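You operate a simulated robot arm through the tools that you are given. There is no shell and no other tool. Be economical: measure what you need, move in short steps, check, and stop when the job is done.

Carry out the task below with a simulated robot arm. There is one attempt and no reset: what you move stays moved.

Task
Scrub the toothpaste splash off the counter and soak the brush in cold water.
Fine: tile cleaner on the green brush; plug in, brush in the basin, water up to the blue band, tap off. What is to be rubbed or washed off counts as gone when no trace of it is left.
Where things are to end (x, y in the base frame): green brush within 60 mm of [610, 100].

Only the result counts: the job must be done as asked and must still hold three seconds after the hand-in. Knocking over, shifting, dropping, spilling or breaking anything else fails it.

Robot
A 6-joint arm with a two-finger parallel gripper, fixed in place. Base frame: the origin is at the foot of the arm, x ahead of it, y to its left, z up; the work surface is at about z = 715. Units: mm, degrees, N and s.
With the tool pointing down near the work surface it reaches from about 240 to 740 mm from the base axis. Its first joint turns from -66.0 to 66.0 degrees. Payload 2.45 kg.
The tool frame sits at the grasp point between the pads (the TCP): z along the fingers, y along the line on which they close. The tips reach 24 mm beyond it. Largest opening 68 mm; finger width 17, thickness 10; the body of the gripper, 40 by 70 mm, starts 41 mm behind the TCP.
Orientation is that of the tool frame in the base frame, as [roll, pitch, yaw] about the fixed x, y, z axes, in that order (R = Rz(yaw) Ry(pitch) Rx(roll)). With the fingers straight down and closing along the base's y, the tool's x points along the base's -x, its y along +y and its z along -z.

Tools
- The arm moves only by the tool nudge_tool. Its arguments are lists of equal length, an entry for each row: "travel": the shift along the tool's x, y, z in units of 100 mm (1.0 is 100 mm), a list of three; "rot": the turn, a rotation vector about the tool's x, y, z in units of 45 degrees (1.0 is 45 degrees), a list of three; "fingers": the finger opening in mm, from 0 to 68. In form: {"travel": [[dx, dy, dz], ...], "rot": [[rx, ry, rz], ...], "fingers": [fingers, ...]}. A call has 1 to 8 rows; each row is the pose to reach, as a shift and turn from the pose commanded when the call began, along the tool's axes at that moment. A call with a number of a shift or a turn outside -1 to 1 is refused whole. A row lasts 0.2 s, in which the tool goes at most 50 mm and 8.6 degrees; a call with a longer step from one row to the next is refused whole, and so is a gripper value outside its range. Where a pose cannot be reached the arm comes as near as it can. A force on the tool above 50 N (or 10 N above the force at the start of the call, whichever is more), or a blocked arm, ends the call early, and 0.2 s more pass. Each finger travels about 108 mm/s and halts on what it meets, pressing with about 37 N; the grip force reading is that of the motor and also rises with nothing between the fingers. The clock runs only during rows and for 0.2 s after the last one: add rows that repeat a pose to give the fingers time. It gives the time, the measured TCP pose, the force on the tool (base axes), the opening and the grip force at its end, in the units of the frame above (readings bear some noise), with the torque about the TCP (base axes, N m) and any sound that the robot's microphone picked up, and new pictures: "pictures" is both (left out), scene, wrist or none.
- Cameras (640 x 400 px; columns grow to the right, rows downward): "scene" is fixed at [186, 444.1, 1456]; the picture's right is [-0.44, -0.90, 0.00], its down [-0.59, 0.29, -0.75] and it looks along [0.68, -0.33, -0.66] (base axes); focal length 214 px, centre (320, 200). "wrist" rides on the gripper at [84, 11, -75] in the tool frame; the picture's right is [-0.13, 0.99, 0.00], its down [-0.60, -0.08, -0.79] and it looks along [-0.79, -0.10, 0.61] (tool axes); focal length 251 px, centre (320, 200). There is no depth. A picture from a camera that has moved, and an enlarged one, comes with that camera's place and axes in the base frame and with its lens.
- zoom(camera, box): a new picture of the part [left, top, right, bottom] of that camera's present view, enlarged. The clock stands still meanwhile.
- hand_in(): hands the job in; it is judged then, once.

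Go step by step. Nothing tells you positions but the pictures and the camera data: compare them with the known pose of the tool, close in by small moves and look again before you grip or let go. The budget is 120 turns and 200 pictures, counting those below and the enlarged ones. Unless the task says otherwise, let go and move clear before handing in, and close with one line.

The tools are called after ">>>" as a command line: name --argument value ..., lists and objects as JSON in quotes. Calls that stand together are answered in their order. nudge_tool: Moves the arm, as the interface text tells. Its arguments: {"type":"object","properties":{"travel":{"type":"array","items":{"type":"array","items":{"type":"number"}}},"rot":{"type":"array","items":{"type":"array","items":{"type":"number"}}},"fingers":{"type":"array","items":{"type":"number"}},"pictures":{"type":"string","enum":["both","scene","wrist","none"]}},"required":["travel","rot","fingers"]} The other tools are called the same way: zoom (camera, box) takes an enlarged picture of a part of a camera's view; hand_in () hands the job in.

At the start:

```text
t: 0.0
tool_pos: [489.9, 91.9, 1313.4]
tool_rot: [180.0, 0.0, -180.0]
ft_force: [-0.1, -0.1, -0.2]
torque: [-0.05, -0.01, 0.02]
opening: 68.2
grasp_force: 0.1
```

scene: 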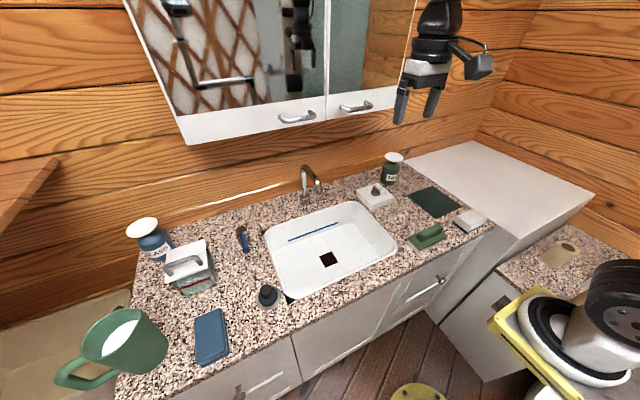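
wrist: 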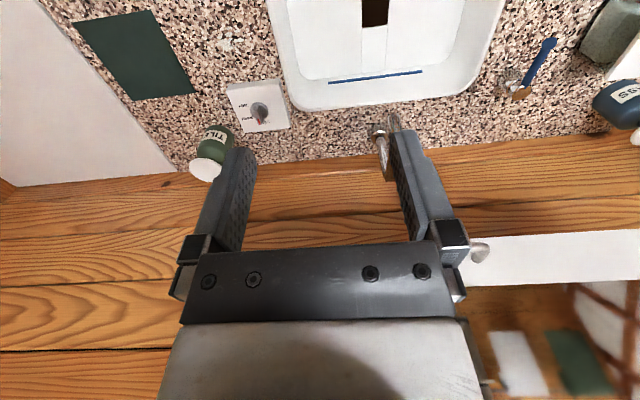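

I see a counter with a basin, a tap control box, a green brush at the right, two bottles, a plug at the front left of the basin, and other items. I'll enlarge parts of the scene to identify them.

>>> zoom --camera "scene" --box '[350, 140, 500, 260]'

>>> zoom --camera "scene" --box '[220, 160, 400, 310]'

>>> zoom --camera "scene" --box '[50, 200, 290, 390]'

```text
3.33 times, centred on (425, 200) of scene
camera zoom: at [186.0, 444.1, 1456.0], right [-0.44, -0.9, 0.0], down [-0.59, 0.29, -0.75], along [0.68, -0.33, -0.66], focal length 715 px, centre (-30, 200)
```

zoom: 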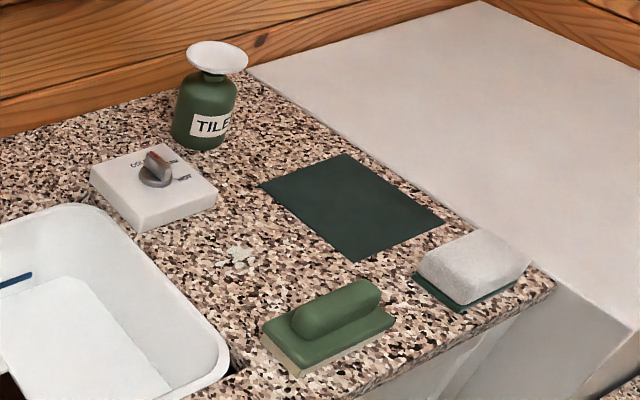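

```text
2.67 times, centred on (310, 235) of scene
camera zoom: at [186.0, 444.1, 1456.0], right [-0.44, -0.9, 0.0], down [-0.59, 0.29, -0.75], along [0.68, -0.33, -0.66], focal length 572 px, centre (347, 107)
```

zoom: 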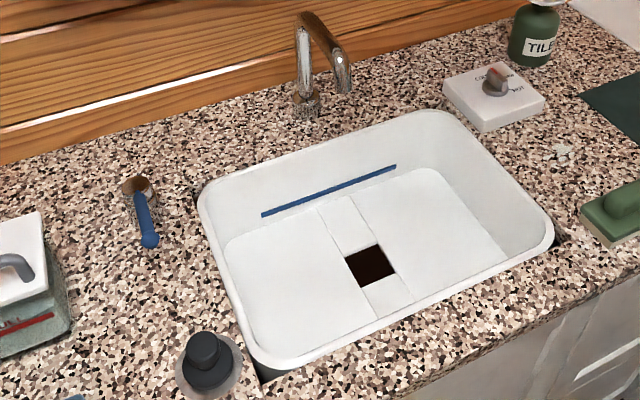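

```text
2.11 times, centred on (170, 295) of scene
camera zoom: at [186.0, 444.1, 1456.0], right [-0.44, -0.9, 0.0], down [-0.59, 0.29, -0.75], along [0.68, -0.33, -0.66], focal length 452 px, centre (636, 0)
```

zoom: 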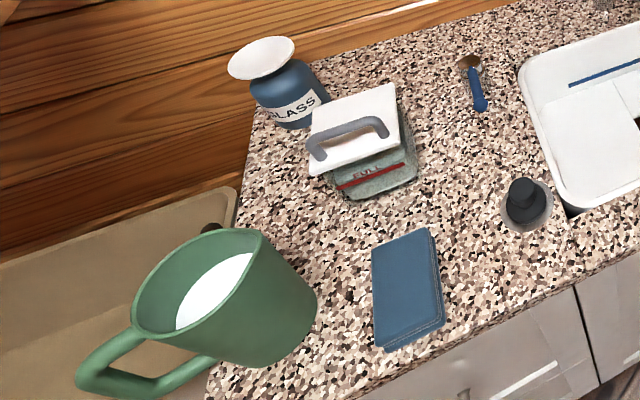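

The counter height needs checking, because triangulating between the two cameras hints it may be higher than 715. I'll move the arm back and down and take another view.

>>> nudge_tool --travel '[[0.3, 0, 0.3], [0.6, 0, 0.6], [0.9, 0, 0.9], [1, 0, 1]]' --rot '[[0, 0, 0], [0, 0, 0], [0, 0, 0], [0, 0, 0]]' --fingers '[68, 68, 68, 68]' --pictures "wrist"

```text
t: 1.0
tool_pos: [389.2, 93.3, 1213.8]
tool_rot: [-180.0, 0.1, 180.0]
ft_force: [0.1, -0.1, 0.8]
torque: [-0.02, -0.02, -0.01]
opening: 68.1
grasp_force: 0.0
camera wrist: at [305.8, 103.5, 1289.7], right [0.13, 0.99, 0.0], down [0.6, -0.08, 0.79], along [0.79, -0.1, -0.61], focal length 251 px, centre (320, 200)
```

wrist: 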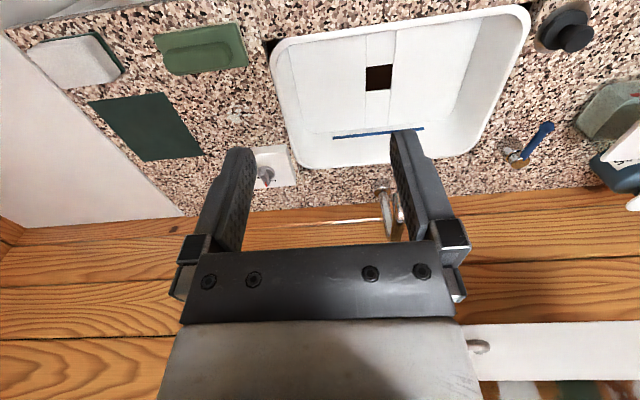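

Triangulating between the two wrist pictures puts the counter at z ≈ 850 and the basin floor at ≈ 708. The brush is near (450,-100), the bottle near (785,-205), the knob near (703,-75) and the plug near (488,440). I'll test how far the arm reaches toward the bottle.

>>> nudge_tool --travel '[[-0.33, -0.25, 0.1], [-0.66, -0.5, 0.2], [-1, -0.75, 0.3]]' --rot '[[0, 0, 0], [0, 0, 0], [0, 0, 0]]' --fingers '[68, 68, 68]' --pictures "none"

>>> nudge_tool --travel '[[-0.33, -0.25, 0.1], [-0.66, -0.5, 0.2], [-1, -0.75, 0.3]]' --rot '[[0, 0, 0], [0, 0, 0], [0, 0, 0]]' --fingers '[68, 68, 68]' --pictures "both"

```text
t: 1.8
tool_pos: [490.6, 15.7, 1185.3]
tool_rot: [-179.9, 0.0, -180.0]
ft_force: [-0.1, -0.2, -0.2]
torque: [0.01, 0.01, 0.02]
opening: 68.1
grasp_force: 0.0
```

```text
t: 2.6
tool_pos: [590.5, -59.2, 1154.6]
tool_rot: [179.9, 0.1, 179.9]
ft_force: [1.0, -0.2, -0.6]
torque: [0.03, -0.01, -0.02]
opening: 67.9
grasp_force: 0.1
camera wrist: at [507.0, -47.4, 1229.4], right [0.13, 0.99, 0.0], down [0.6, -0.08, 0.79], along [0.79, -0.1, -0.61], focal length 251 px, centre (320, 200)
```

scene: 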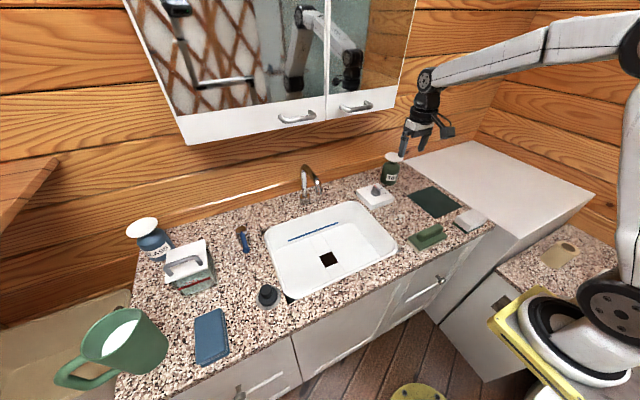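
wrist: 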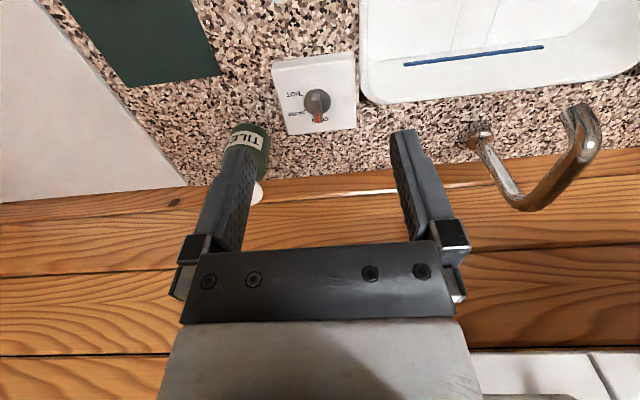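

>>> zoom --camera "wrist" --box '[200, 40, 380, 210]'

>>> nudge_tool --travel '[[-0.33, -0.25, 0.0], [-0.66, -0.5, 0.0], [-1, -0.75, 0.0]]' --rot '[[0, 0, 0], [0, 0, 0], [0, 0, 0]]' --fingers '[68, 68, 68]' --pictures "none"

>>> nudge_tool --travel '[[-0.33, -0.2, 0.0], [-0.66, -0.4, 0.0], [-0.9, -0.6, 0.0], [-0.9, -0.6, 0.0]]' --rot '[[0, 0, 0], [0, 0, 0], [0, 0, 0], [0, 0, 0]]' --fingers '[68, 68, 68, 68]' --pictures "both"

```text
2.35 times, centred on (290, 125) of wrist
camera zoom: at [507.0, -47.4, 1229.4], right [0.13, 0.99, 0.0], down [0.6, -0.08, 0.79], along [0.79, -0.1, -0.61], focal length 592 px, centre (391, 376)
```

zoom: 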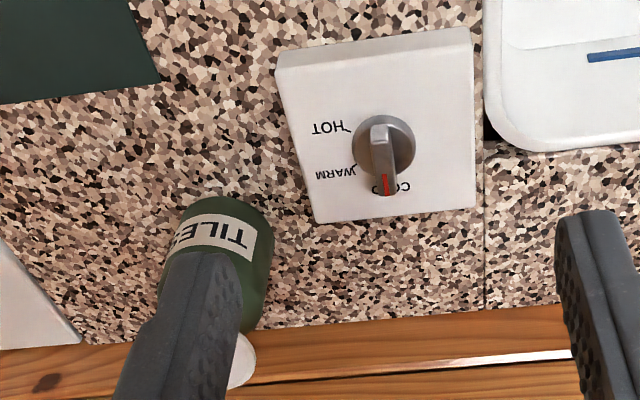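

```text
t: 3.4
tool_pos: [689.5, -133.4, 1153.6]
tool_rot: [180.0, -0.1, 179.9]
ft_force: [0.3, 0.2, 0.2]
torque: [-0.03, 0.01, -0.04]
opening: 67.8
grasp_force: 0.1
```

```text
t: 4.4
tool_pos: [728.9, -171.9, 1143.5]
tool_rot: [-180.0, 0.0, -180.0]
ft_force: [-0.3, -0.1, 0.2]
torque: [-0.02, -0.01, -0.02]
opening: 68.2
grasp_force: 0.1
out of reach, approached as far as the arm can: row 2, 3, 4
camera wrist: at [645.8, -160.6, 1220.0], right [0.13, 0.99, 0.0], down [0.6, -0.08, 0.79], along [0.79, -0.1, -0.61], focal length 251 px, centre (320, 200)
```

scene: 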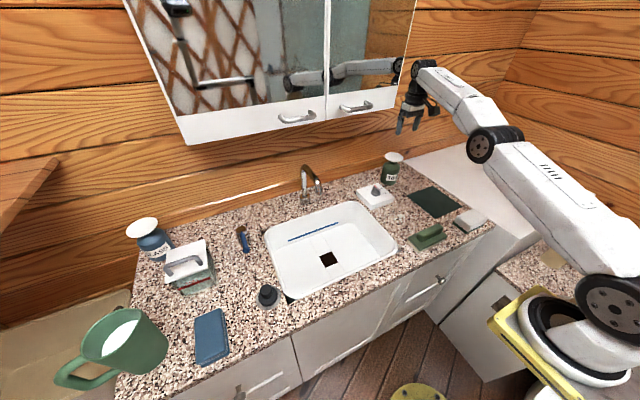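
wrist: 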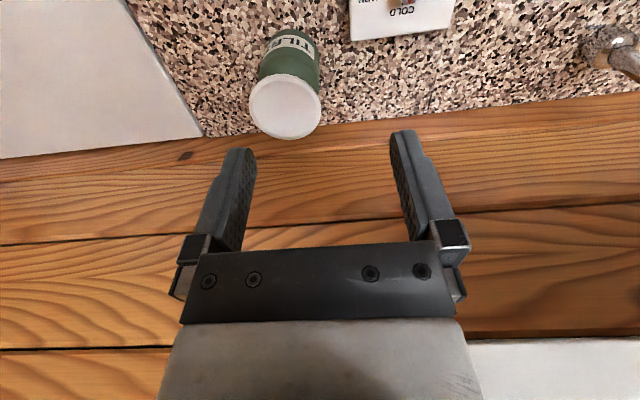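

The knob is labelled HOT, WARM and COLD. The bottle's dish is at about (803,-221,962), so I'll need an outward tilt of the tool to reach it. Next I go over the brush while turning the tool by 90°.

>>> nudge_tool --travel '[[0.16, 0.04, 0], [0.33, 0.08, 0], [0.5, 0.12, 0], [0.66, 0.16, 0], [0.83, 0.2, 0], [1, 0.25, 0]]' --rot '[[0, 0, 0.167], [0, 0, 0.333], [0, 0, 0.5], [0, 0, 0.667], [0, 0, 0.833], [0, 0, 1]]' --fingers '[68, 68, 68, 68, 68, 68]' --pictures "none"

```text
t: 5.8
tool_pos: [628.8, -146.7, 1143.1]
tool_rot: [179.9, 0.0, 134.8]
ft_force: [-0.9, 1.1, 0.5]
torque: [0.0, 0.0, 0.02]
opening: 67.9
grasp_force: 0.1
```

>>> nudge_tool --travel '[[0.16, -0.03, 0.08], [0.33, -0.06, 0.16], [0.5, -0.09, 0.25], [0.66, -0.12, 0.33], [0.83, -0.15, 0.4], [1, -0.17, 0.5]]' --rot '[[0, 0, 0.167], [0, 0, 0.333], [0, 0, 0.5], [0, 0, 0.667], [0, 0, 0.833], [0, 0, 1]]' --fingers '[68, 68, 68, 68, 68, 68]' --pictures "none"

>>> nudge_tool --travel '[[0.2, -0.33, 0.15], [0.4, -0.66, 0.3], [0.6, -0.9, 0.45]]' --rot '[[0, 0, 0], [0, 0, 0], [0, 0, 0]]' --fingers '[68, 68, 68]' --pictures "both"

```text
t: 7.2
tool_pos: [546.8, -88.2, 1093.6]
tool_rot: [-180.0, 0.0, 89.9]
ft_force: [-0.5, -0.1, -0.6]
torque: [-0.01, 0.0, 0.01]
opening: 67.9
grasp_force: 0.2
```

```text
t: 8.0
tool_pos: [457.0, -26.8, 1047.8]
tool_rot: [-179.9, 0.0, 90.0]
ft_force: [0.5, -0.8, -0.8]
torque: [0.01, 0.01, -0.01]
opening: 68.0
grasp_force: 0.0
camera wrist: at [468.2, 57.1, 1123.7], right [0.99, -0.13, 0.0], down [-0.08, -0.6, 0.79], along [-0.1, -0.79, -0.61], focal length 251 px, centre (320, 200)
```

scene: 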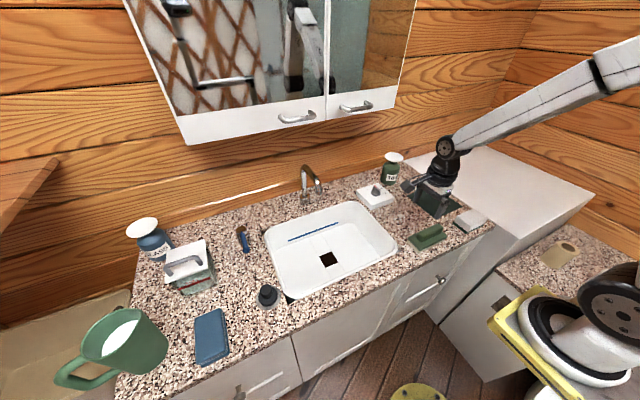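
wrist: 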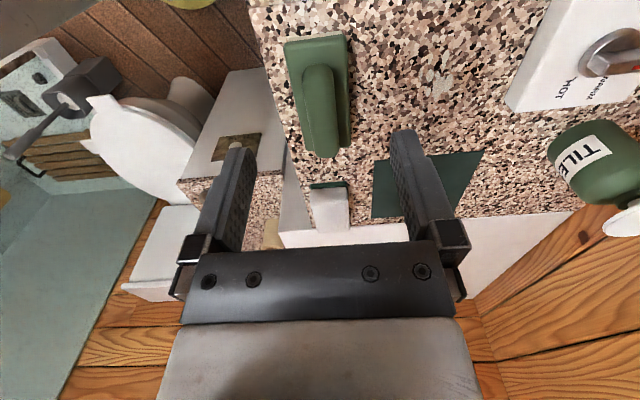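

The brush ridge runs along y at x≈450, from y≈-52 to -152. I'll tilt the fingers 25° toward -y and come down over its middle.

>>> nudge_tool --travel '[[-0.16, -0.02, 0.2], [-0.33, -0.03, 0.4], [-0.5, -0.05, 0.6], [-0.65, -0.07, 0.8]]' --rot '[[0, -0.139, 0], [0, -0.278, 0.02], [0, -0.417, 0.04], [0, -0.556, 0.06]]' --fingers '[68, 68, 68, 68]' --pictures "both"

```text
t: 9.0
tool_pos: [448.7, -94.5, 968.4]
tool_rot: [179.3, 25.1, 87.1]
ft_force: [0.5, -0.1, -0.6]
torque: [-0.02, 0.03, -0.03]
opening: 68.0
grasp_force: 0.0
camera wrist: at [465.5, 13.9, 1001.3], right [0.98, -0.16, 0.07], down [-0.1, -0.21, 0.97], along [-0.14, -0.96, -0.22], focal length 251 px, centre (320, 200)
```

scene: 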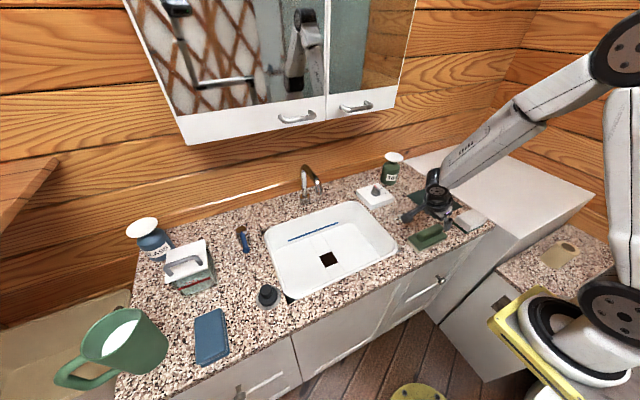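
wrist: 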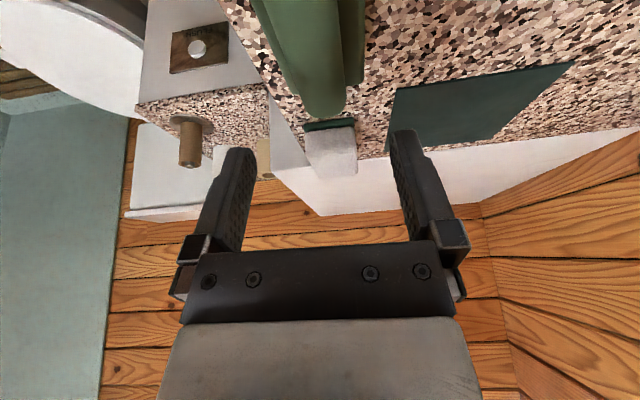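

>>> zoom --camera "scene" --box '[390, 160, 490, 260]'

```text
4.00 times, centred on (440, 210) of scene
camera zoom: at [186.0, 444.1, 1456.0], right [-0.44, -0.9, 0.0], down [-0.59, 0.29, -0.75], along [0.68, -0.33, -0.66], focal length 858 px, centre (-160, 160)
```

zoom: 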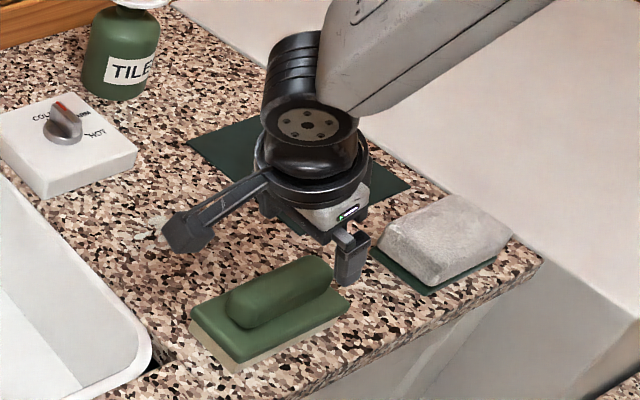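

>>> nudge_tool --travel '[[0.106, 0.01, 0.227], [0.19, 0.01, 0.41]]' --rot '[[0, 0, 0], [0, 0, 0]]' --fingers '[68, 68]' --pictures "none"

>>> zoom --camera "scene" --box '[390, 180, 490, 260]'

>>> zoom --camera "wrist" --box '[180, 0, 480, 200]'

```text
t: 9.6
tool_pos: [450.8, -92.1, 923.3]
tool_rot: [179.3, 25.0, 87.0]
ft_force: [-0.7, -0.2, 0.8]
torque: [0.0, -0.04, -0.02]
opening: 68.2
grasp_force: 0.0
```

```text
5.00 times, centred on (440, 220) of scene
camera zoom: at [186.0, 444.1, 1456.0], right [-0.44, -0.9, 0.0], down [-0.59, 0.29, -0.75], along [0.68, -0.33, -0.66], focal length 1072 px, centre (-280, 100)
```

zoom: 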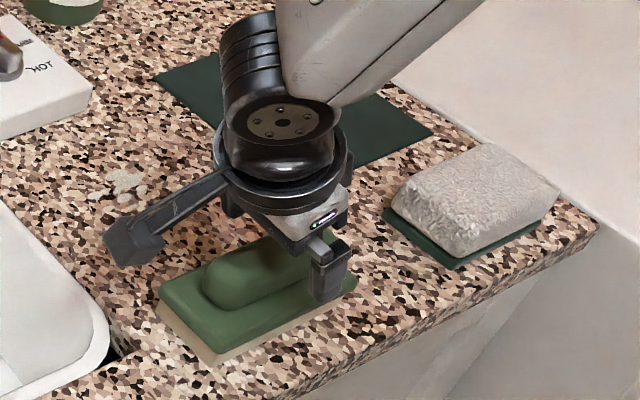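

```text
2.00 times, centred on (330, 100) of wrist
camera zoom: at [466.5, 14.1, 956.1], right [0.98, -0.16, 0.07], down [-0.1, -0.21, 0.97], along [-0.14, -0.96, -0.22], focal length 503 px, centre (300, 400)
```

zoom: 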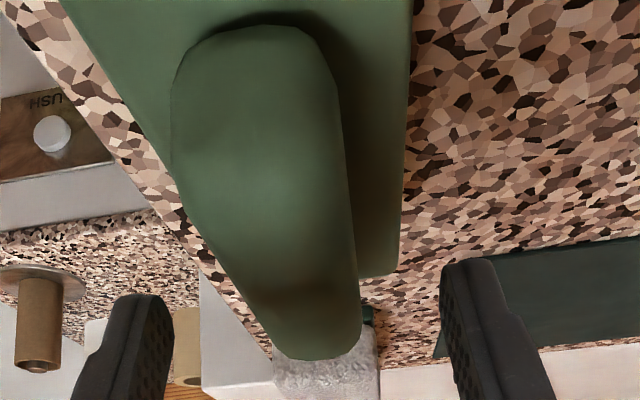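

>>> nudge_tool --travel '[[0.042, 0, 0.09], [0.085, 0, 0.18], [0.106, 0, 0.227]]' --rot '[[0, 0, 0], [0, 0, 0], [0, 0, 0]]' --fingers '[68, 68, 68]' --pictures "none"

>>> zoom --camera "scene" --box '[400, 200, 460, 260]'

```text
t: 10.4
tool_pos: [451.5, -94.1, 898.4]
tool_rot: [179.3, 25.0, 87.1]
ft_force: [0.2, -0.7, -1.0]
torque: [0.01, 0.03, 0.01]
opening: 67.9
grasp_force: 0.1
```

```text
6.67 times, centred on (430, 230) of scene
camera zoom: at [186.0, 444.1, 1456.0], right [-0.44, -0.9, 0.0], down [-0.59, 0.29, -0.75], along [0.68, -0.33, -0.66], focal length 1430 px, centre (-413, 0)
```

zoom: 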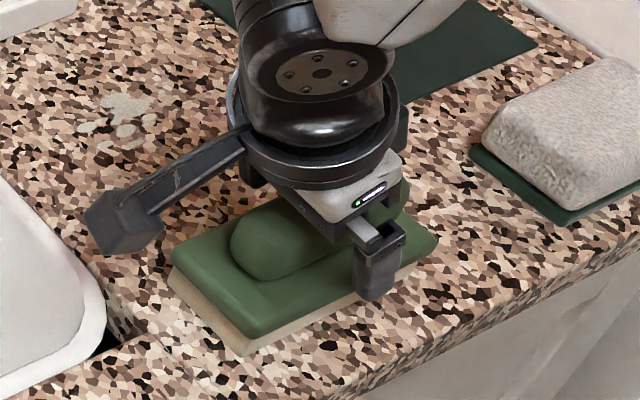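

>>> nudge_tool --travel '[[0, 0, 0], [0.017, 0, 0.036], [0.034, 0, 0.073], [0.05, 0, 0.109]]' --rot '[[0, 0, 0], [0, 0, 0], [0, 0, 0], [0, 0, 0]]' --fingers '[44, 44, 44, 44]' --pictures "none"

>>> zoom --camera "scene" --box '[400, 200, 460, 260]'

```text
t: 11.1
tool_pos: [452.4, -93.0, 897.5]
tool_rot: [178.8, 25.3, 87.0]
ft_force: [-5.0, 6.1, 17.0]
torque: [0.14, 0.6, -0.18]
opening: 48.6
grasp_force: 3.3
stopped in row 3: the force on the tool passed its limit at 61 N (the readings are from after the stop); the commanded pose is now the measured one
```

```text
6.67 times, centred on (430, 230) of scene
camera zoom: at [185.6, 444.3, 1455.9], right [-0.44, -0.9, 0.0], down [-0.59, 0.29, -0.75], along [0.68, -0.33, -0.66], focal length 1430 px, centre (-413, 0)
```

zoom: 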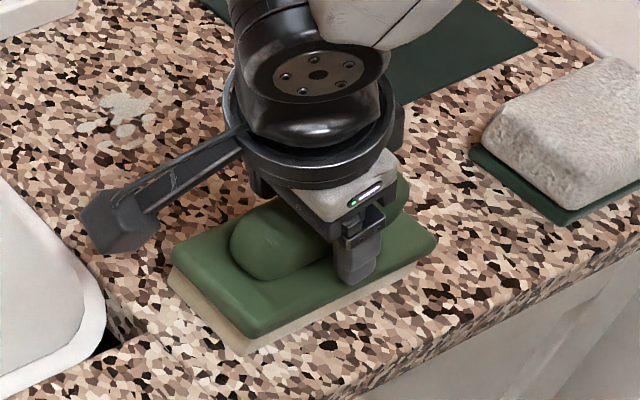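

The tips are resting on the plate beside the ridge. I'll lift 2 mm and close on the ridge.

>>> nudge_tool --travel '[[-0.01, 0, -0.02], [-0.01, 0, -0.02], [-0.01, 0, -0.02], [-0.01, 0, -0.02]]' --rot '[[0, 0, 0], [0, 0, 0], [0, 0, 0], [0, 0, 0]]' --fingers '[48, 40, 20, 10]' --pictures "none"

>>> nudge_tool --travel '[[-0.127, 0, -0.272], [-0.25, 0, -0.54], [-0.4, 0, -0.88]]' --rot '[[0, 0, 0], [0, 0, 0], [0, 0, 0]]' --fingers '[10, 10, 10]' --pictures "both"

```text
t: 12.1
tool_pos: [454.0, -93.6, 899.0]
tool_rot: [178.9, 25.4, 86.9]
ft_force: [-0.2, 0.5, 0.8]
torque: [0.01, 0.0, 0.0]
opening: 30.3
grasp_force: 37.7
```

```text
t: 12.9
tool_pos: [451.8, -92.4, 996.2]
tool_rot: [179.0, 25.3, 87.0]
ft_force: [-0.3, -0.8, -0.7]
torque: [0.01, -0.03, 0.0]
opening: 30.1
grasp_force: 36.9
camera wrist: at [467.3, 15.2, 1028.9], right [0.98, -0.16, 0.07], down [-0.1, -0.2, 0.97], along [-0.14, -0.97, -0.22], focal length 251 px, centre (320, 200)
```

scene: 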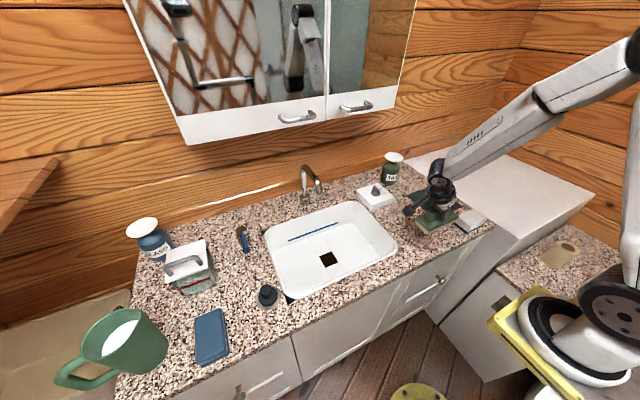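
wrist: 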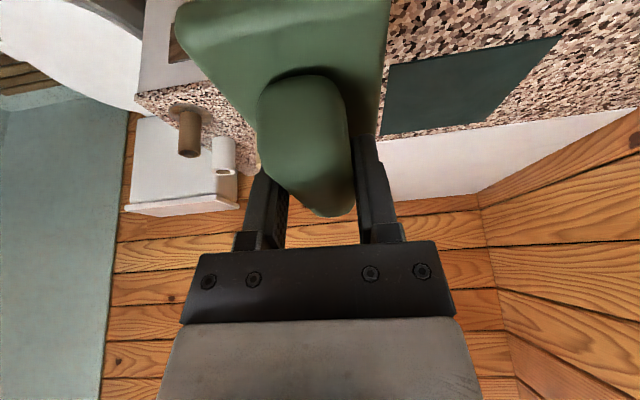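

I have the brush, and its underside is about 49 mm below the TCP. Next I'll swing it up toward the bottle, turning about the vertical.

>>> nudge_tool --travel '[[-0.06, 0.19, -0.105], [-0.12, 0.38, -0.21], [-0.18, 0.57, -0.315], [-0.24, 0.76, -0.42], [-0.3, 0.954, -0.523]]' --rot '[[-0.073, 0, -0.156], [-0.146, 0, -0.312], [-0.219, 0, -0.469], [-0.292, 0, -0.625], [-0.365, 0, -0.781]]' --fingers '[10, 10, 10, 10, 10]' --pictures "none"

```text
t: 14.1
tool_pos: [546.5, -101.9, 1056.7]
tool_rot: [179.3, 26.0, 125.9]
ft_force: [-0.2, 0.6, -0.3]
torque: [0.01, 0.01, 0.0]
opening: 30.0
grasp_force: 37.6
```

>>> nudge_tool --travel '[[-0.187, 0.075, 0.08], [-0.374, 0.15, 0.16], [-0.561, 0.225, 0.24], [-0.748, 0.3, 0.32], [-0.935, 0.375, 0.4]]' --rot '[[-0.074, 0, -0.155], [-0.148, 0, -0.31], [-0.222, 0, -0.466], [-0.296, 0, -0.62], [-0.37, 0, -0.776]]' --fingers '[10, 10, 10, 10, 10]' --pictures "both"

```text
t: 15.3
tool_pos: [636.1, -162.0, 1062.0]
tool_rot: [179.5, 26.1, 164.7]
ft_force: [0.8, 0.9, -1.0]
torque: [-0.01, 0.01, -0.03]
opening: 29.7
grasp_force: 36.8
camera wrist: at [534.6, -122.0, 1093.5], right [0.37, 0.93, 0.06], down [0.16, -0.13, 0.98], along [0.91, -0.35, -0.2], focal length 251 px, centre (320, 200)
```

scene: 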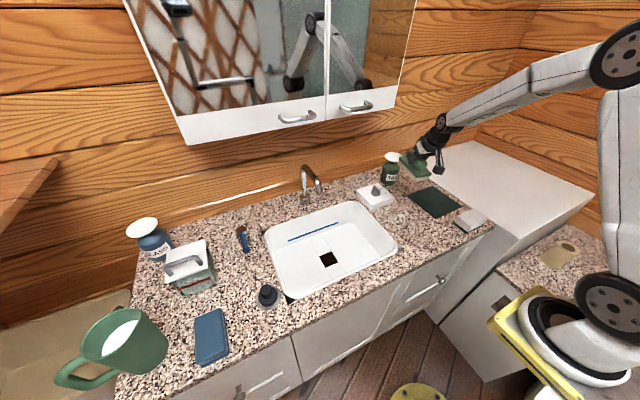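
wrist: 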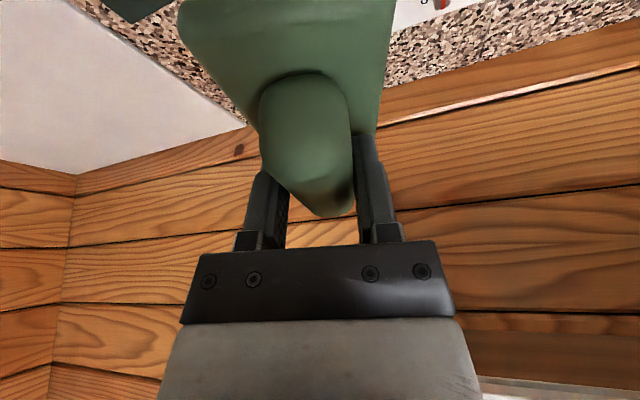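

>>> nudge_tool --travel '[[-0.295, 0, 0.145], [-0.59, 0, 0.29], [-0.884, 0, 0.433]]' --rot '[[0, 0, 0], [0, 0, 0], [0, 0, 0]]' --fingers '[10, 10, 10]' --pictures "none"

>>> zoom --camera "scene" --box '[350, 110, 470, 210]'

```text
t: 16.1
tool_pos: [730.8, -186.3, 1061.8]
tool_rot: [179.7, 26.1, 164.7]
ft_force: [-0.9, -0.2, -1.0]
torque: [0.01, -0.02, -0.02]
opening: 30.0
grasp_force: 36.6
```

```text
4.00 times, centred on (410, 160) of scene
camera zoom: at [186.0, 444.1, 1456.0], right [-0.44, -0.9, 0.0], down [-0.59, 0.29, -0.75], along [0.68, -0.33, -0.66], focal length 858 px, centre (-40, 360)
```

zoom: 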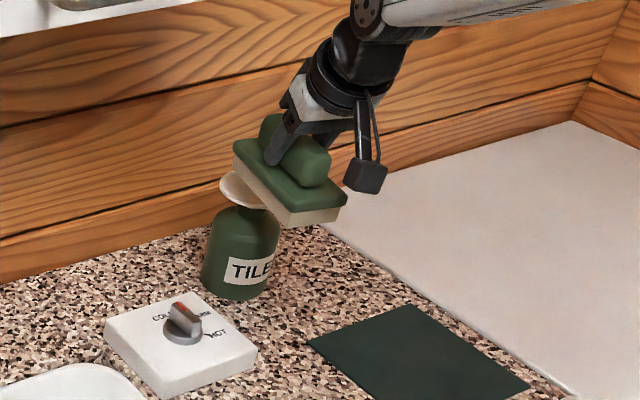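

>>> nudge_tool --travel '[[-0.234, -0.063, 0.209], [-0.467, -0.125, 0.418]]' --rot '[[0, 0, 0], [0, 0, 0]]' --fingers '[10, 10]' --pictures "none"

>>> zoom --camera "scene" --box '[360, 120, 440, 190]'

```text
t: 16.7
tool_pos: [785.9, -215.9, 1044.3]
tool_rot: [179.7, 26.0, 164.8]
ft_force: [-0.5, -0.3, -0.6]
torque: [-0.02, 0.0, -0.01]
opening: 29.6
grasp_force: 37.2
```

```text
5.71 times, centred on (400, 155) of scene
camera zoom: at [186.0, 444.1, 1456.0], right [-0.44, -0.9, 0.0], down [-0.59, 0.29, -0.75], along [0.68, -0.33, -0.66], focal length 1226 px, centre (-137, 457)
```

zoom: 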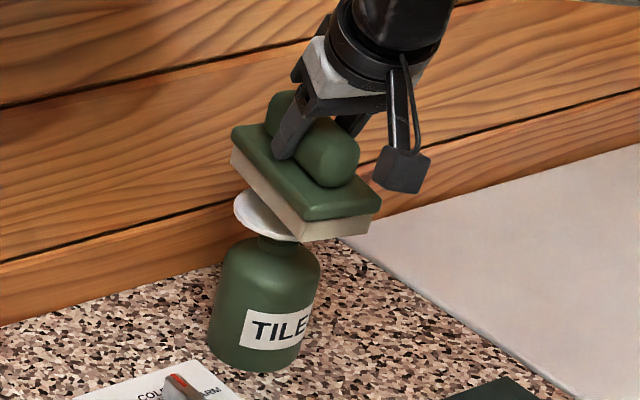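

>>> nudge_tool --travel '[[0.0, 0.117, 0.0], [0.026, 0.117, 0.065], [0.053, 0.117, 0.13]]' --rot '[[0, 0, 0], [0, 0, 0], [0, 0, 0]]' --fingers '[10, 10, 10]' --pictures "none"

>>> zoom --camera "scene" --box '[360, 120, 440, 190]'

```text
t: 17.5
tool_pos: [789.8, -203.6, 1029.9]
tool_rot: [179.6, 26.1, 164.8]
ft_force: [0.2, -0.2, -0.2]
torque: [0.0, 0.01, 0.02]
opening: 30.0
grasp_force: 37.0
```

```text
5.71 times, centred on (400, 155) of scene
camera zoom: at [186.1, 444.1, 1456.0], right [-0.44, -0.9, 0.0], down [-0.59, 0.29, -0.75], along [0.68, -0.33, -0.66], focal length 1226 px, centre (-137, 457)
```

zoom: 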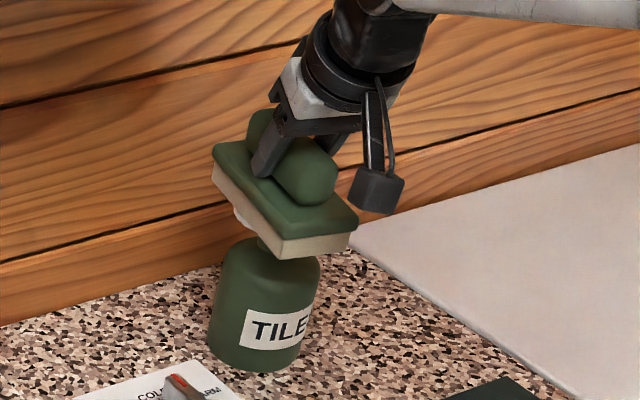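

It looks centred over the dish. Pressing down gently now.

>>> nudge_tool --travel '[[0.018, 0, 0.036], [0.035, 0, 0.072], [0.053, 0, 0.108], [0.07, 0, 0.144]]' --rot '[[0, 0, 0], [0, 0, 0], [0, 0, 0], [0, 0, 0]]' --fingers '[10, 10, 10, 10]' --pictures "none"

>>> zoom --camera "scene" --box '[360, 120, 440, 190]'

```text
t: 18.5
tool_pos: [790.0, -204.3, 1018.2]
tool_rot: [179.7, 26.3, 164.8]
ft_force: [-4.9, 0.6, 11.0]
torque: [0.14, 0.57, -0.02]
opening: 29.8
grasp_force: 36.9
```

```text
5.71 times, centred on (400, 155) of scene
camera zoom: at [185.6, 444.2, 1456.0], right [-0.44, -0.9, 0.0], down [-0.59, 0.29, -0.75], along [0.68, -0.33, -0.66], focal length 1226 px, centre (-137, 457)
```

zoom: 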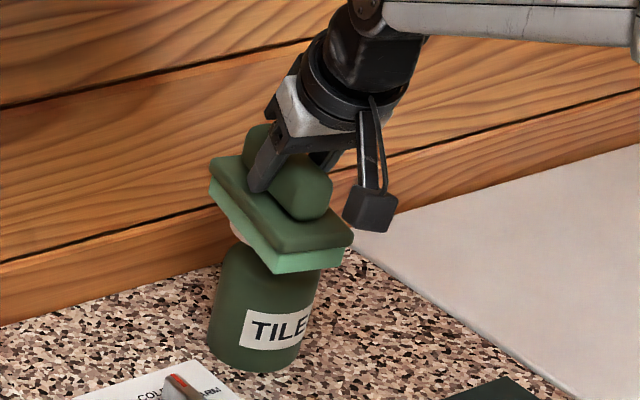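

The bristles turned mint green, so the cleaner is on. I'll lift off and head for the splash.

>>> nudge_tool --travel '[[-0.132, 0, -0.27], [-0.264, 0, -0.54], [0.07, 0, -0.7], [0.4, 0, -0.86], [0.7, 0, -1]]' --rot '[[0, 0, 0], [0, 0, 0], [0, 0, 0], [0, 0, 0], [0, 0, 0]]' --fingers '[10, 10, 10, 10, 10]' --pictures "none"

>>> zoom --camera "scene" --box '[350, 140, 500, 260]'

```text
t: 19.7
tool_pos: [685.5, -175.8, 1075.2]
tool_rot: [179.7, 26.1, 164.8]
ft_force: [0.7, -1.1, -1.6]
torque: [0.01, 0.0, -0.03]
opening: 29.4
grasp_force: 37.1
```

```text
3.33 times, centred on (425, 200) of scene
camera zoom: at [186.1, 444.1, 1456.0], right [-0.44, -0.9, 0.0], down [-0.59, 0.29, -0.75], along [0.68, -0.33, -0.66], focal length 715 px, centre (-30, 200)
```

zoom: 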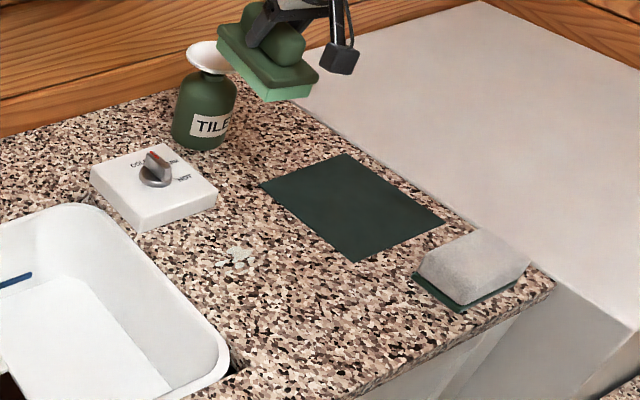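

>>> nudge_tool --travel '[[0.3, 0.078, 0.123], [0.6, 0.155, 0.246], [0.9, 0.233, 0.368]]' --rot '[[0, 0, 0], [0, 0, 0], [0, 0, 0]]' --fingers '[10, 10, 10]' --pictures "none"

>>> nudge_tool --travel '[[0.3, 0.078, 0.123], [0.6, 0.155, 0.246], [0.9, 0.233, 0.368]]' --rot '[[0, 0, 0], [0, 0, 0], [0, 0, 0]]' --fingers '[10, 10, 10]' --pictures "scene"

>>> zoom --camera "scene" --box '[350, 160, 450, 240]'

```text
t: 20.5
tool_pos: [628.9, -134.9, 1002.0]
tool_rot: [179.7, 26.0, 164.8]
ft_force: [0.4, 0.0, -1.5]
torque: [-0.01, 0.01, 0.01]
opening: 29.6
grasp_force: 37.2
```

```text
t: 21.3
tool_pos: [580.6, -102.6, 939.5]
tool_rot: [179.7, 26.0, 164.2]
ft_force: [-0.5, 0.5, -2.0]
torque: [0.02, 0.01, -0.01]
opening: 29.7
grasp_force: 36.9
out of reach, approached as far as the arm can: row 3
```

scene: 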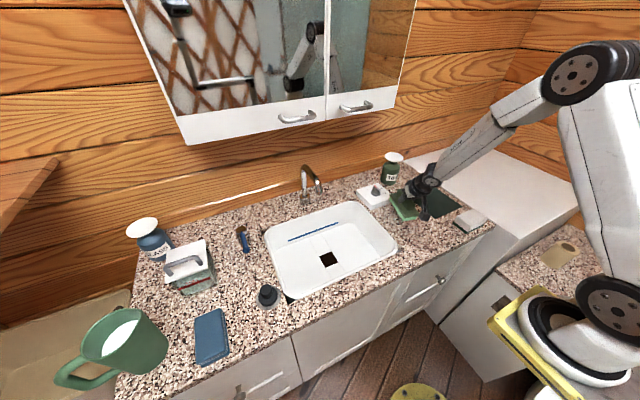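

```text
5.00 times, centred on (400, 200) of scene
camera zoom: at [186.0, 444.1, 1456.0], right [-0.44, -0.9, 0.0], down [-0.59, 0.29, -0.75], along [0.68, -0.33, -0.66], focal length 1072 px, centre (-80, 200)
```

zoom: 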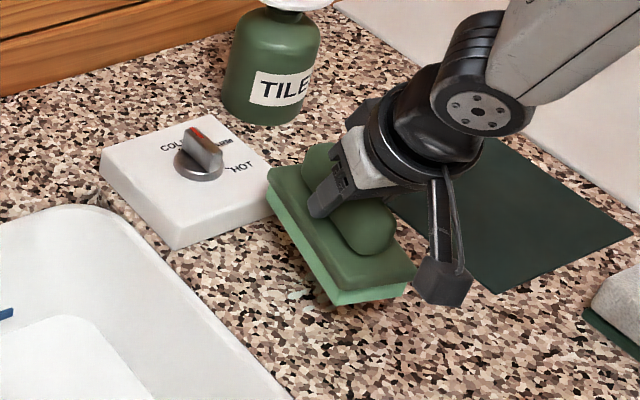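

The tilted tool hits a joint limit in this heading, so I'll rise and turn back to the heading used for grasping. That puts the long side along y, and I'll scrub along x.

>>> nudge_tool --travel '[[-0.08, 0.02, -0.2], [-0.152, 0.05, -0.37], [-0.152, 0.096, -0.37], [-0.152, 0.096, -0.37], [-0.152, 0.096, -0.37], [-0.152, 0.096, -0.37]]' --rot '[[0, 0, 0], [0.076, 0, 0.155], [0.152, 0, 0.31], [0.228, 0, 0.465], [0.304, 0, 0.62], [0.38, 0, 0.775]]' --fingers '[10, 10, 10, 10, 10, 10]' --pictures "none"

>>> nudge_tool --travel '[[0, 0, 0], [0, 0, 0], [0, 0, 0], [0, 0, 0], [0, 0, 0]]' --rot '[[0.076, 0, 0.155], [0.152, 0, 0.31], [0.228, 0, 0.465], [0.304, 0, 0.62], [0.38, 0, 0.775]]' --fingers '[10, 10, 10, 10, 10]' --pictures "none"

```text
t: 22.7
tool_pos: [581.4, -94.0, 978.3]
tool_rot: [179.8, 26.0, 125.9]
ft_force: [0.5, 0.2, -1.1]
torque: [-0.05, 0.02, 0.01]
opening: 29.7
grasp_force: 37.0
```

```text
t: 23.9
tool_pos: [581.9, -94.0, 978.9]
tool_rot: [-180.0, 25.9, 87.1]
ft_force: [0.3, -0.5, -1.6]
torque: [0.01, 0.02, 0.01]
opening: 29.5
grasp_force: 37.0
```

>>> nudge_tool --travel '[[0.16, 0.01, 0.29], [0.32, 0.01, 0.577]]' --rot '[[0, 0, 0], [0, 0, 0]]' --fingers '[10, 10]' --pictures "none"

>>> zoom --camera "scene" --box '[350, 160, 450, 240]'

```text
t: 24.5
tool_pos: [583.4, -89.8, 912.7]
tool_rot: [179.9, 25.9, 87.3]
ft_force: [-0.4, -0.4, -2.1]
torque: [-0.01, 0.0, -0.04]
opening: 29.5
grasp_force: 37.1
```

```text
5.00 times, centred on (400, 200) of scene
camera zoom: at [186.1, 444.1, 1456.0], right [-0.44, -0.9, 0.0], down [-0.59, 0.29, -0.75], along [0.68, -0.33, -0.66], focal length 1072 px, centre (-80, 200)
```

zoom: 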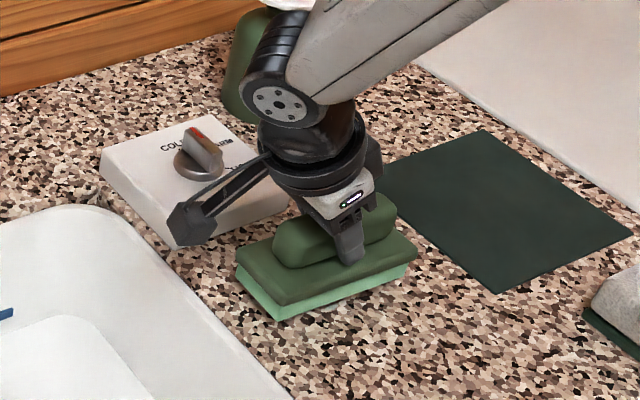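

>>> nudge_tool --travel '[[0.022, 0, 0.045], [0.044, 0, 0.09], [0.055, 0, 0.113], [0.066, 0, 0.135]]' --rot '[[0, 0, 0], [0, 0, 0], [0, 0, 0], [0, 0, 0]]' --fingers '[10, 10, 10, 10]' --pictures "none"

```text
t: 25.5
tool_pos: [584.4, -91.2, 899.6]
tool_rot: [179.8, 25.9, 87.2]
ft_force: [-4.2, 0.9, 7.8]
torque: [0.56, 0.05, 0.28]
opening: 29.8
grasp_force: 36.2
```

Contact is about 8 N. Scrubbing back and forth along x.

>>> nudge_tool --travel '[[0, 0.18, 0], [0, 0.36, 0], [0, 0.1, 0], [0, -0.15, 0], [0, -0.36, 0], [0, -0.1, 0], [0, 0.15, 0], [0, 0.36, 0]]' --rot '[[0, 0, 0], [0, 0, 0], [0, 0, 0], [0, 0, 0], [0, 0, 0], [0, 0, 0], [0, 0, 0], [0, 0, 0]]' --fingers '[10, 10, 10, 10, 10, 10, 10, 10]' --pictures "none"

>>> nudge_tool --travel '[[0, -0.25, 0], [0, -0.5, 0], [0, -0.75, 0], [0, -0.5, 0], [0, -0.25, 0], [0, 0, 0], [0, -0.36, 0], [0, -0.36, 0]]' --rot '[[0, 0, 0], [0, 0, 0], [0, 0, 0], [0, 0, 0], [0, 0, 0], [0, 0, 0], [0, 0, 0], [0, 0, 0]]' --fingers '[10, 10, 10, 10, 10, 10, 10, 10]' --pictures "none"

>>> zoom --camera "scene" --box '[350, 160, 450, 240]'

```text
t: 27.3
tool_pos: [617.9, -91.0, 898.8]
tool_rot: [180.0, 25.9, 87.2]
ft_force: [-8.4, 0.5, 12.3]
torque: [-0.41, 0.24, -0.24]
opening: 29.5
grasp_force: 36.8
```

```text
t: 29.1
tool_pos: [584.0, -89.5, 898.0]
tool_rot: [179.7, 25.8, 87.3]
ft_force: [8.4, 2.6, 9.1]
torque: [-0.62, -0.37, 0.57]
opening: 29.5
grasp_force: 37.1
```

```text
5.00 times, centred on (400, 200) of scene
camera zoom: at [186.1, 444.2, 1455.9], right [-0.44, -0.9, 0.0], down [-0.59, 0.29, -0.75], along [0.68, -0.33, -0.66], focal length 1072 px, centre (-80, 200)
```

zoom: 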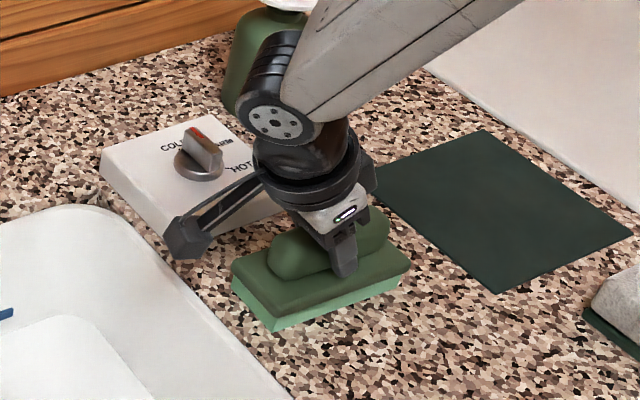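

>>> nudge_tool --travel '[[-0.15, 0, -0.31], [-0.3, 0, -0.62], [-0.4, -0.25, -0.85], [-0.4, -0.7, -0.85]]' --rot '[[0, 0, 0], [0, 0, 0], [0, 0, 0], [0, 0, 0]]' --fingers '[10, 10, 10, 10]' --pictures "none"

>>> zoom --camera "scene" --box '[350, 170, 430, 230]'

```text
t: 30.1
tool_pos: [513.7, -84.7, 992.8]
tool_rot: [180.0, 25.8, 87.2]
ft_force: [-0.8, 0.1, -1.6]
torque: [-0.02, -0.02, -0.03]
opening: 29.6
grasp_force: 37.3
```

```text
6.67 times, centred on (390, 200) of scene
camera zoom: at [186.0, 444.1, 1456.0], right [-0.44, -0.9, 0.0], down [-0.59, 0.29, -0.75], along [0.68, -0.33, -0.66], focal length 1430 px, centre (-147, 200)
```

zoom: 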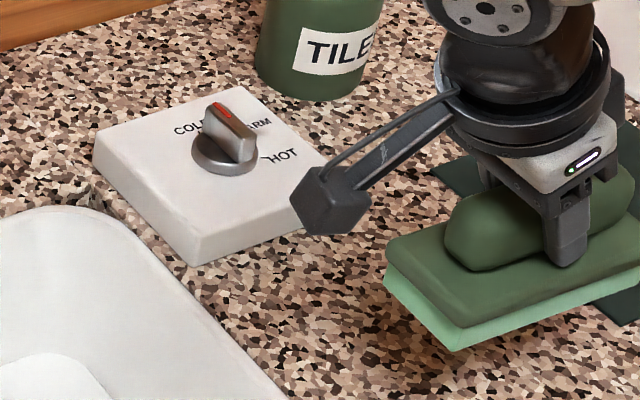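

>>> nudge_tool --travel '[[0.3, 0.24, -0.21], [0.6, 0.47, -0.42], [0.9, 0.71, -0.626]]' --rot '[[0, 0, 0], [0, 0, 0], [0, 0, 0]]' --fingers '[10, 10, 10]' --pictures "both"

>>> zoom --camera "scene" --box '[370, 180, 450, 250]'

```text
t: 30.9
tool_pos: [589.5, 20.5, 1009.8]
tool_rot: [-179.9, 25.9, 87.2]
ft_force: [-0.3, -0.1, -1.8]
torque: [-0.02, 0.03, -0.01]
opening: 29.6
grasp_force: 36.9
camera wrist: at [605.9, 128.3, 1041.4], right [0.98, -0.16, 0.06], down [-0.09, -0.19, 0.98], along [-0.15, -0.97, -0.21], focal length 251 px, centre (320, 200)
```

scene: 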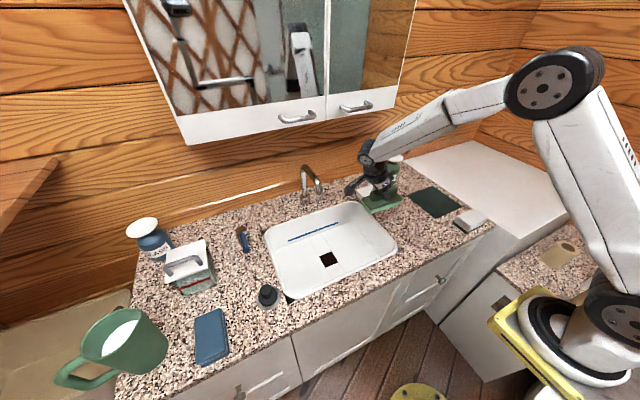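
wrist: 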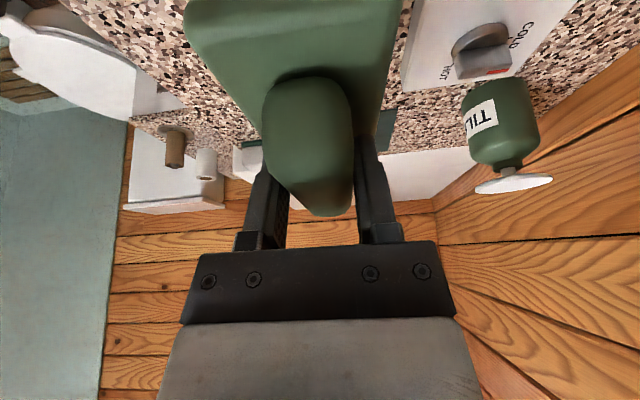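

```text
5.71 times, centred on (410, 215) of scene
camera zoom: at [186.1, 444.1, 1455.9], right [-0.44, -0.9, 0.0], down [-0.59, 0.29, -0.75], along [0.68, -0.33, -0.66], focal length 1226 px, centre (-194, 114)
```

zoom: 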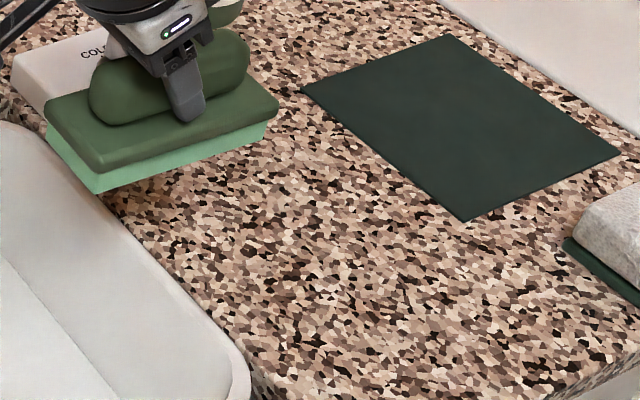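

The splash area looks clean. The basin spans roughly x 475–733, y 5–390, with its floor at about 708. I'll lower the brush so that its centre ends at about (610,95).

>>> nudge_tool --travel '[[0.32, 0.05, -0.005], [0.64, 0.11, -0.01], [0.947, 0.158, -0.014]]' --rot '[[0, 0, 0], [0, 0, 0], [0, 0, 0]]' --fingers '[10, 10, 10]' --pictures "none"

>>> nudge_tool --travel '[[0.2, 0, 0.42], [0.4, 0, 0.84]]' --rot '[[0, 0, 0], [0, 0, 0]]' --fingers '[10, 10]' --pictures "scene"

>>> zoom --camera "scene" --box '[370, 180, 430, 230]'

```text
t: 31.7
tool_pos: [609.9, 104.2, 968.6]
tool_rot: [180.0, 25.8, 87.2]
ft_force: [0.5, 0.5, -1.6]
torque: [-0.03, -0.01, -0.03]
opening: 29.6
grasp_force: 37.1
```

```text
t: 32.3
tool_pos: [609.0, 102.1, 875.7]
tool_rot: [179.9, 25.8, 87.1]
ft_force: [-0.8, 0.2, -1.5]
torque: [0.02, 0.04, 0.04]
opening: 29.5
grasp_force: 36.7
```

scene: 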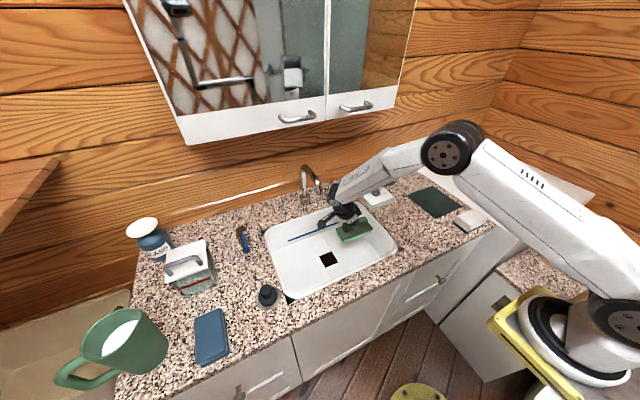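

```text
8.00 times, centred on (400, 205) of scene
camera zoom: at [186.1, 444.1, 1455.9], right [-0.44, -0.9, 0.0], down [-0.59, 0.29, -0.75], along [0.68, -0.33, -0.66], focal length 1716 px, centre (-320, 160)
```

zoom: 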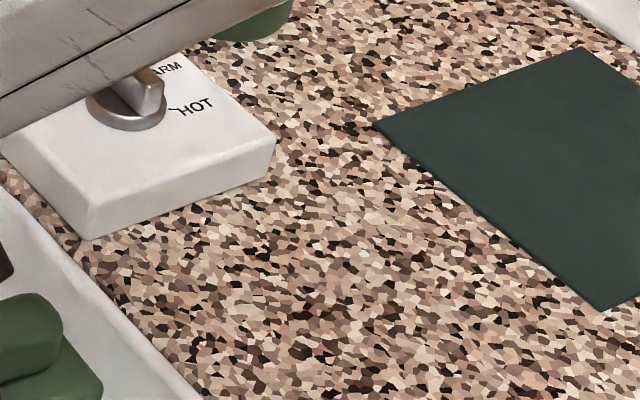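

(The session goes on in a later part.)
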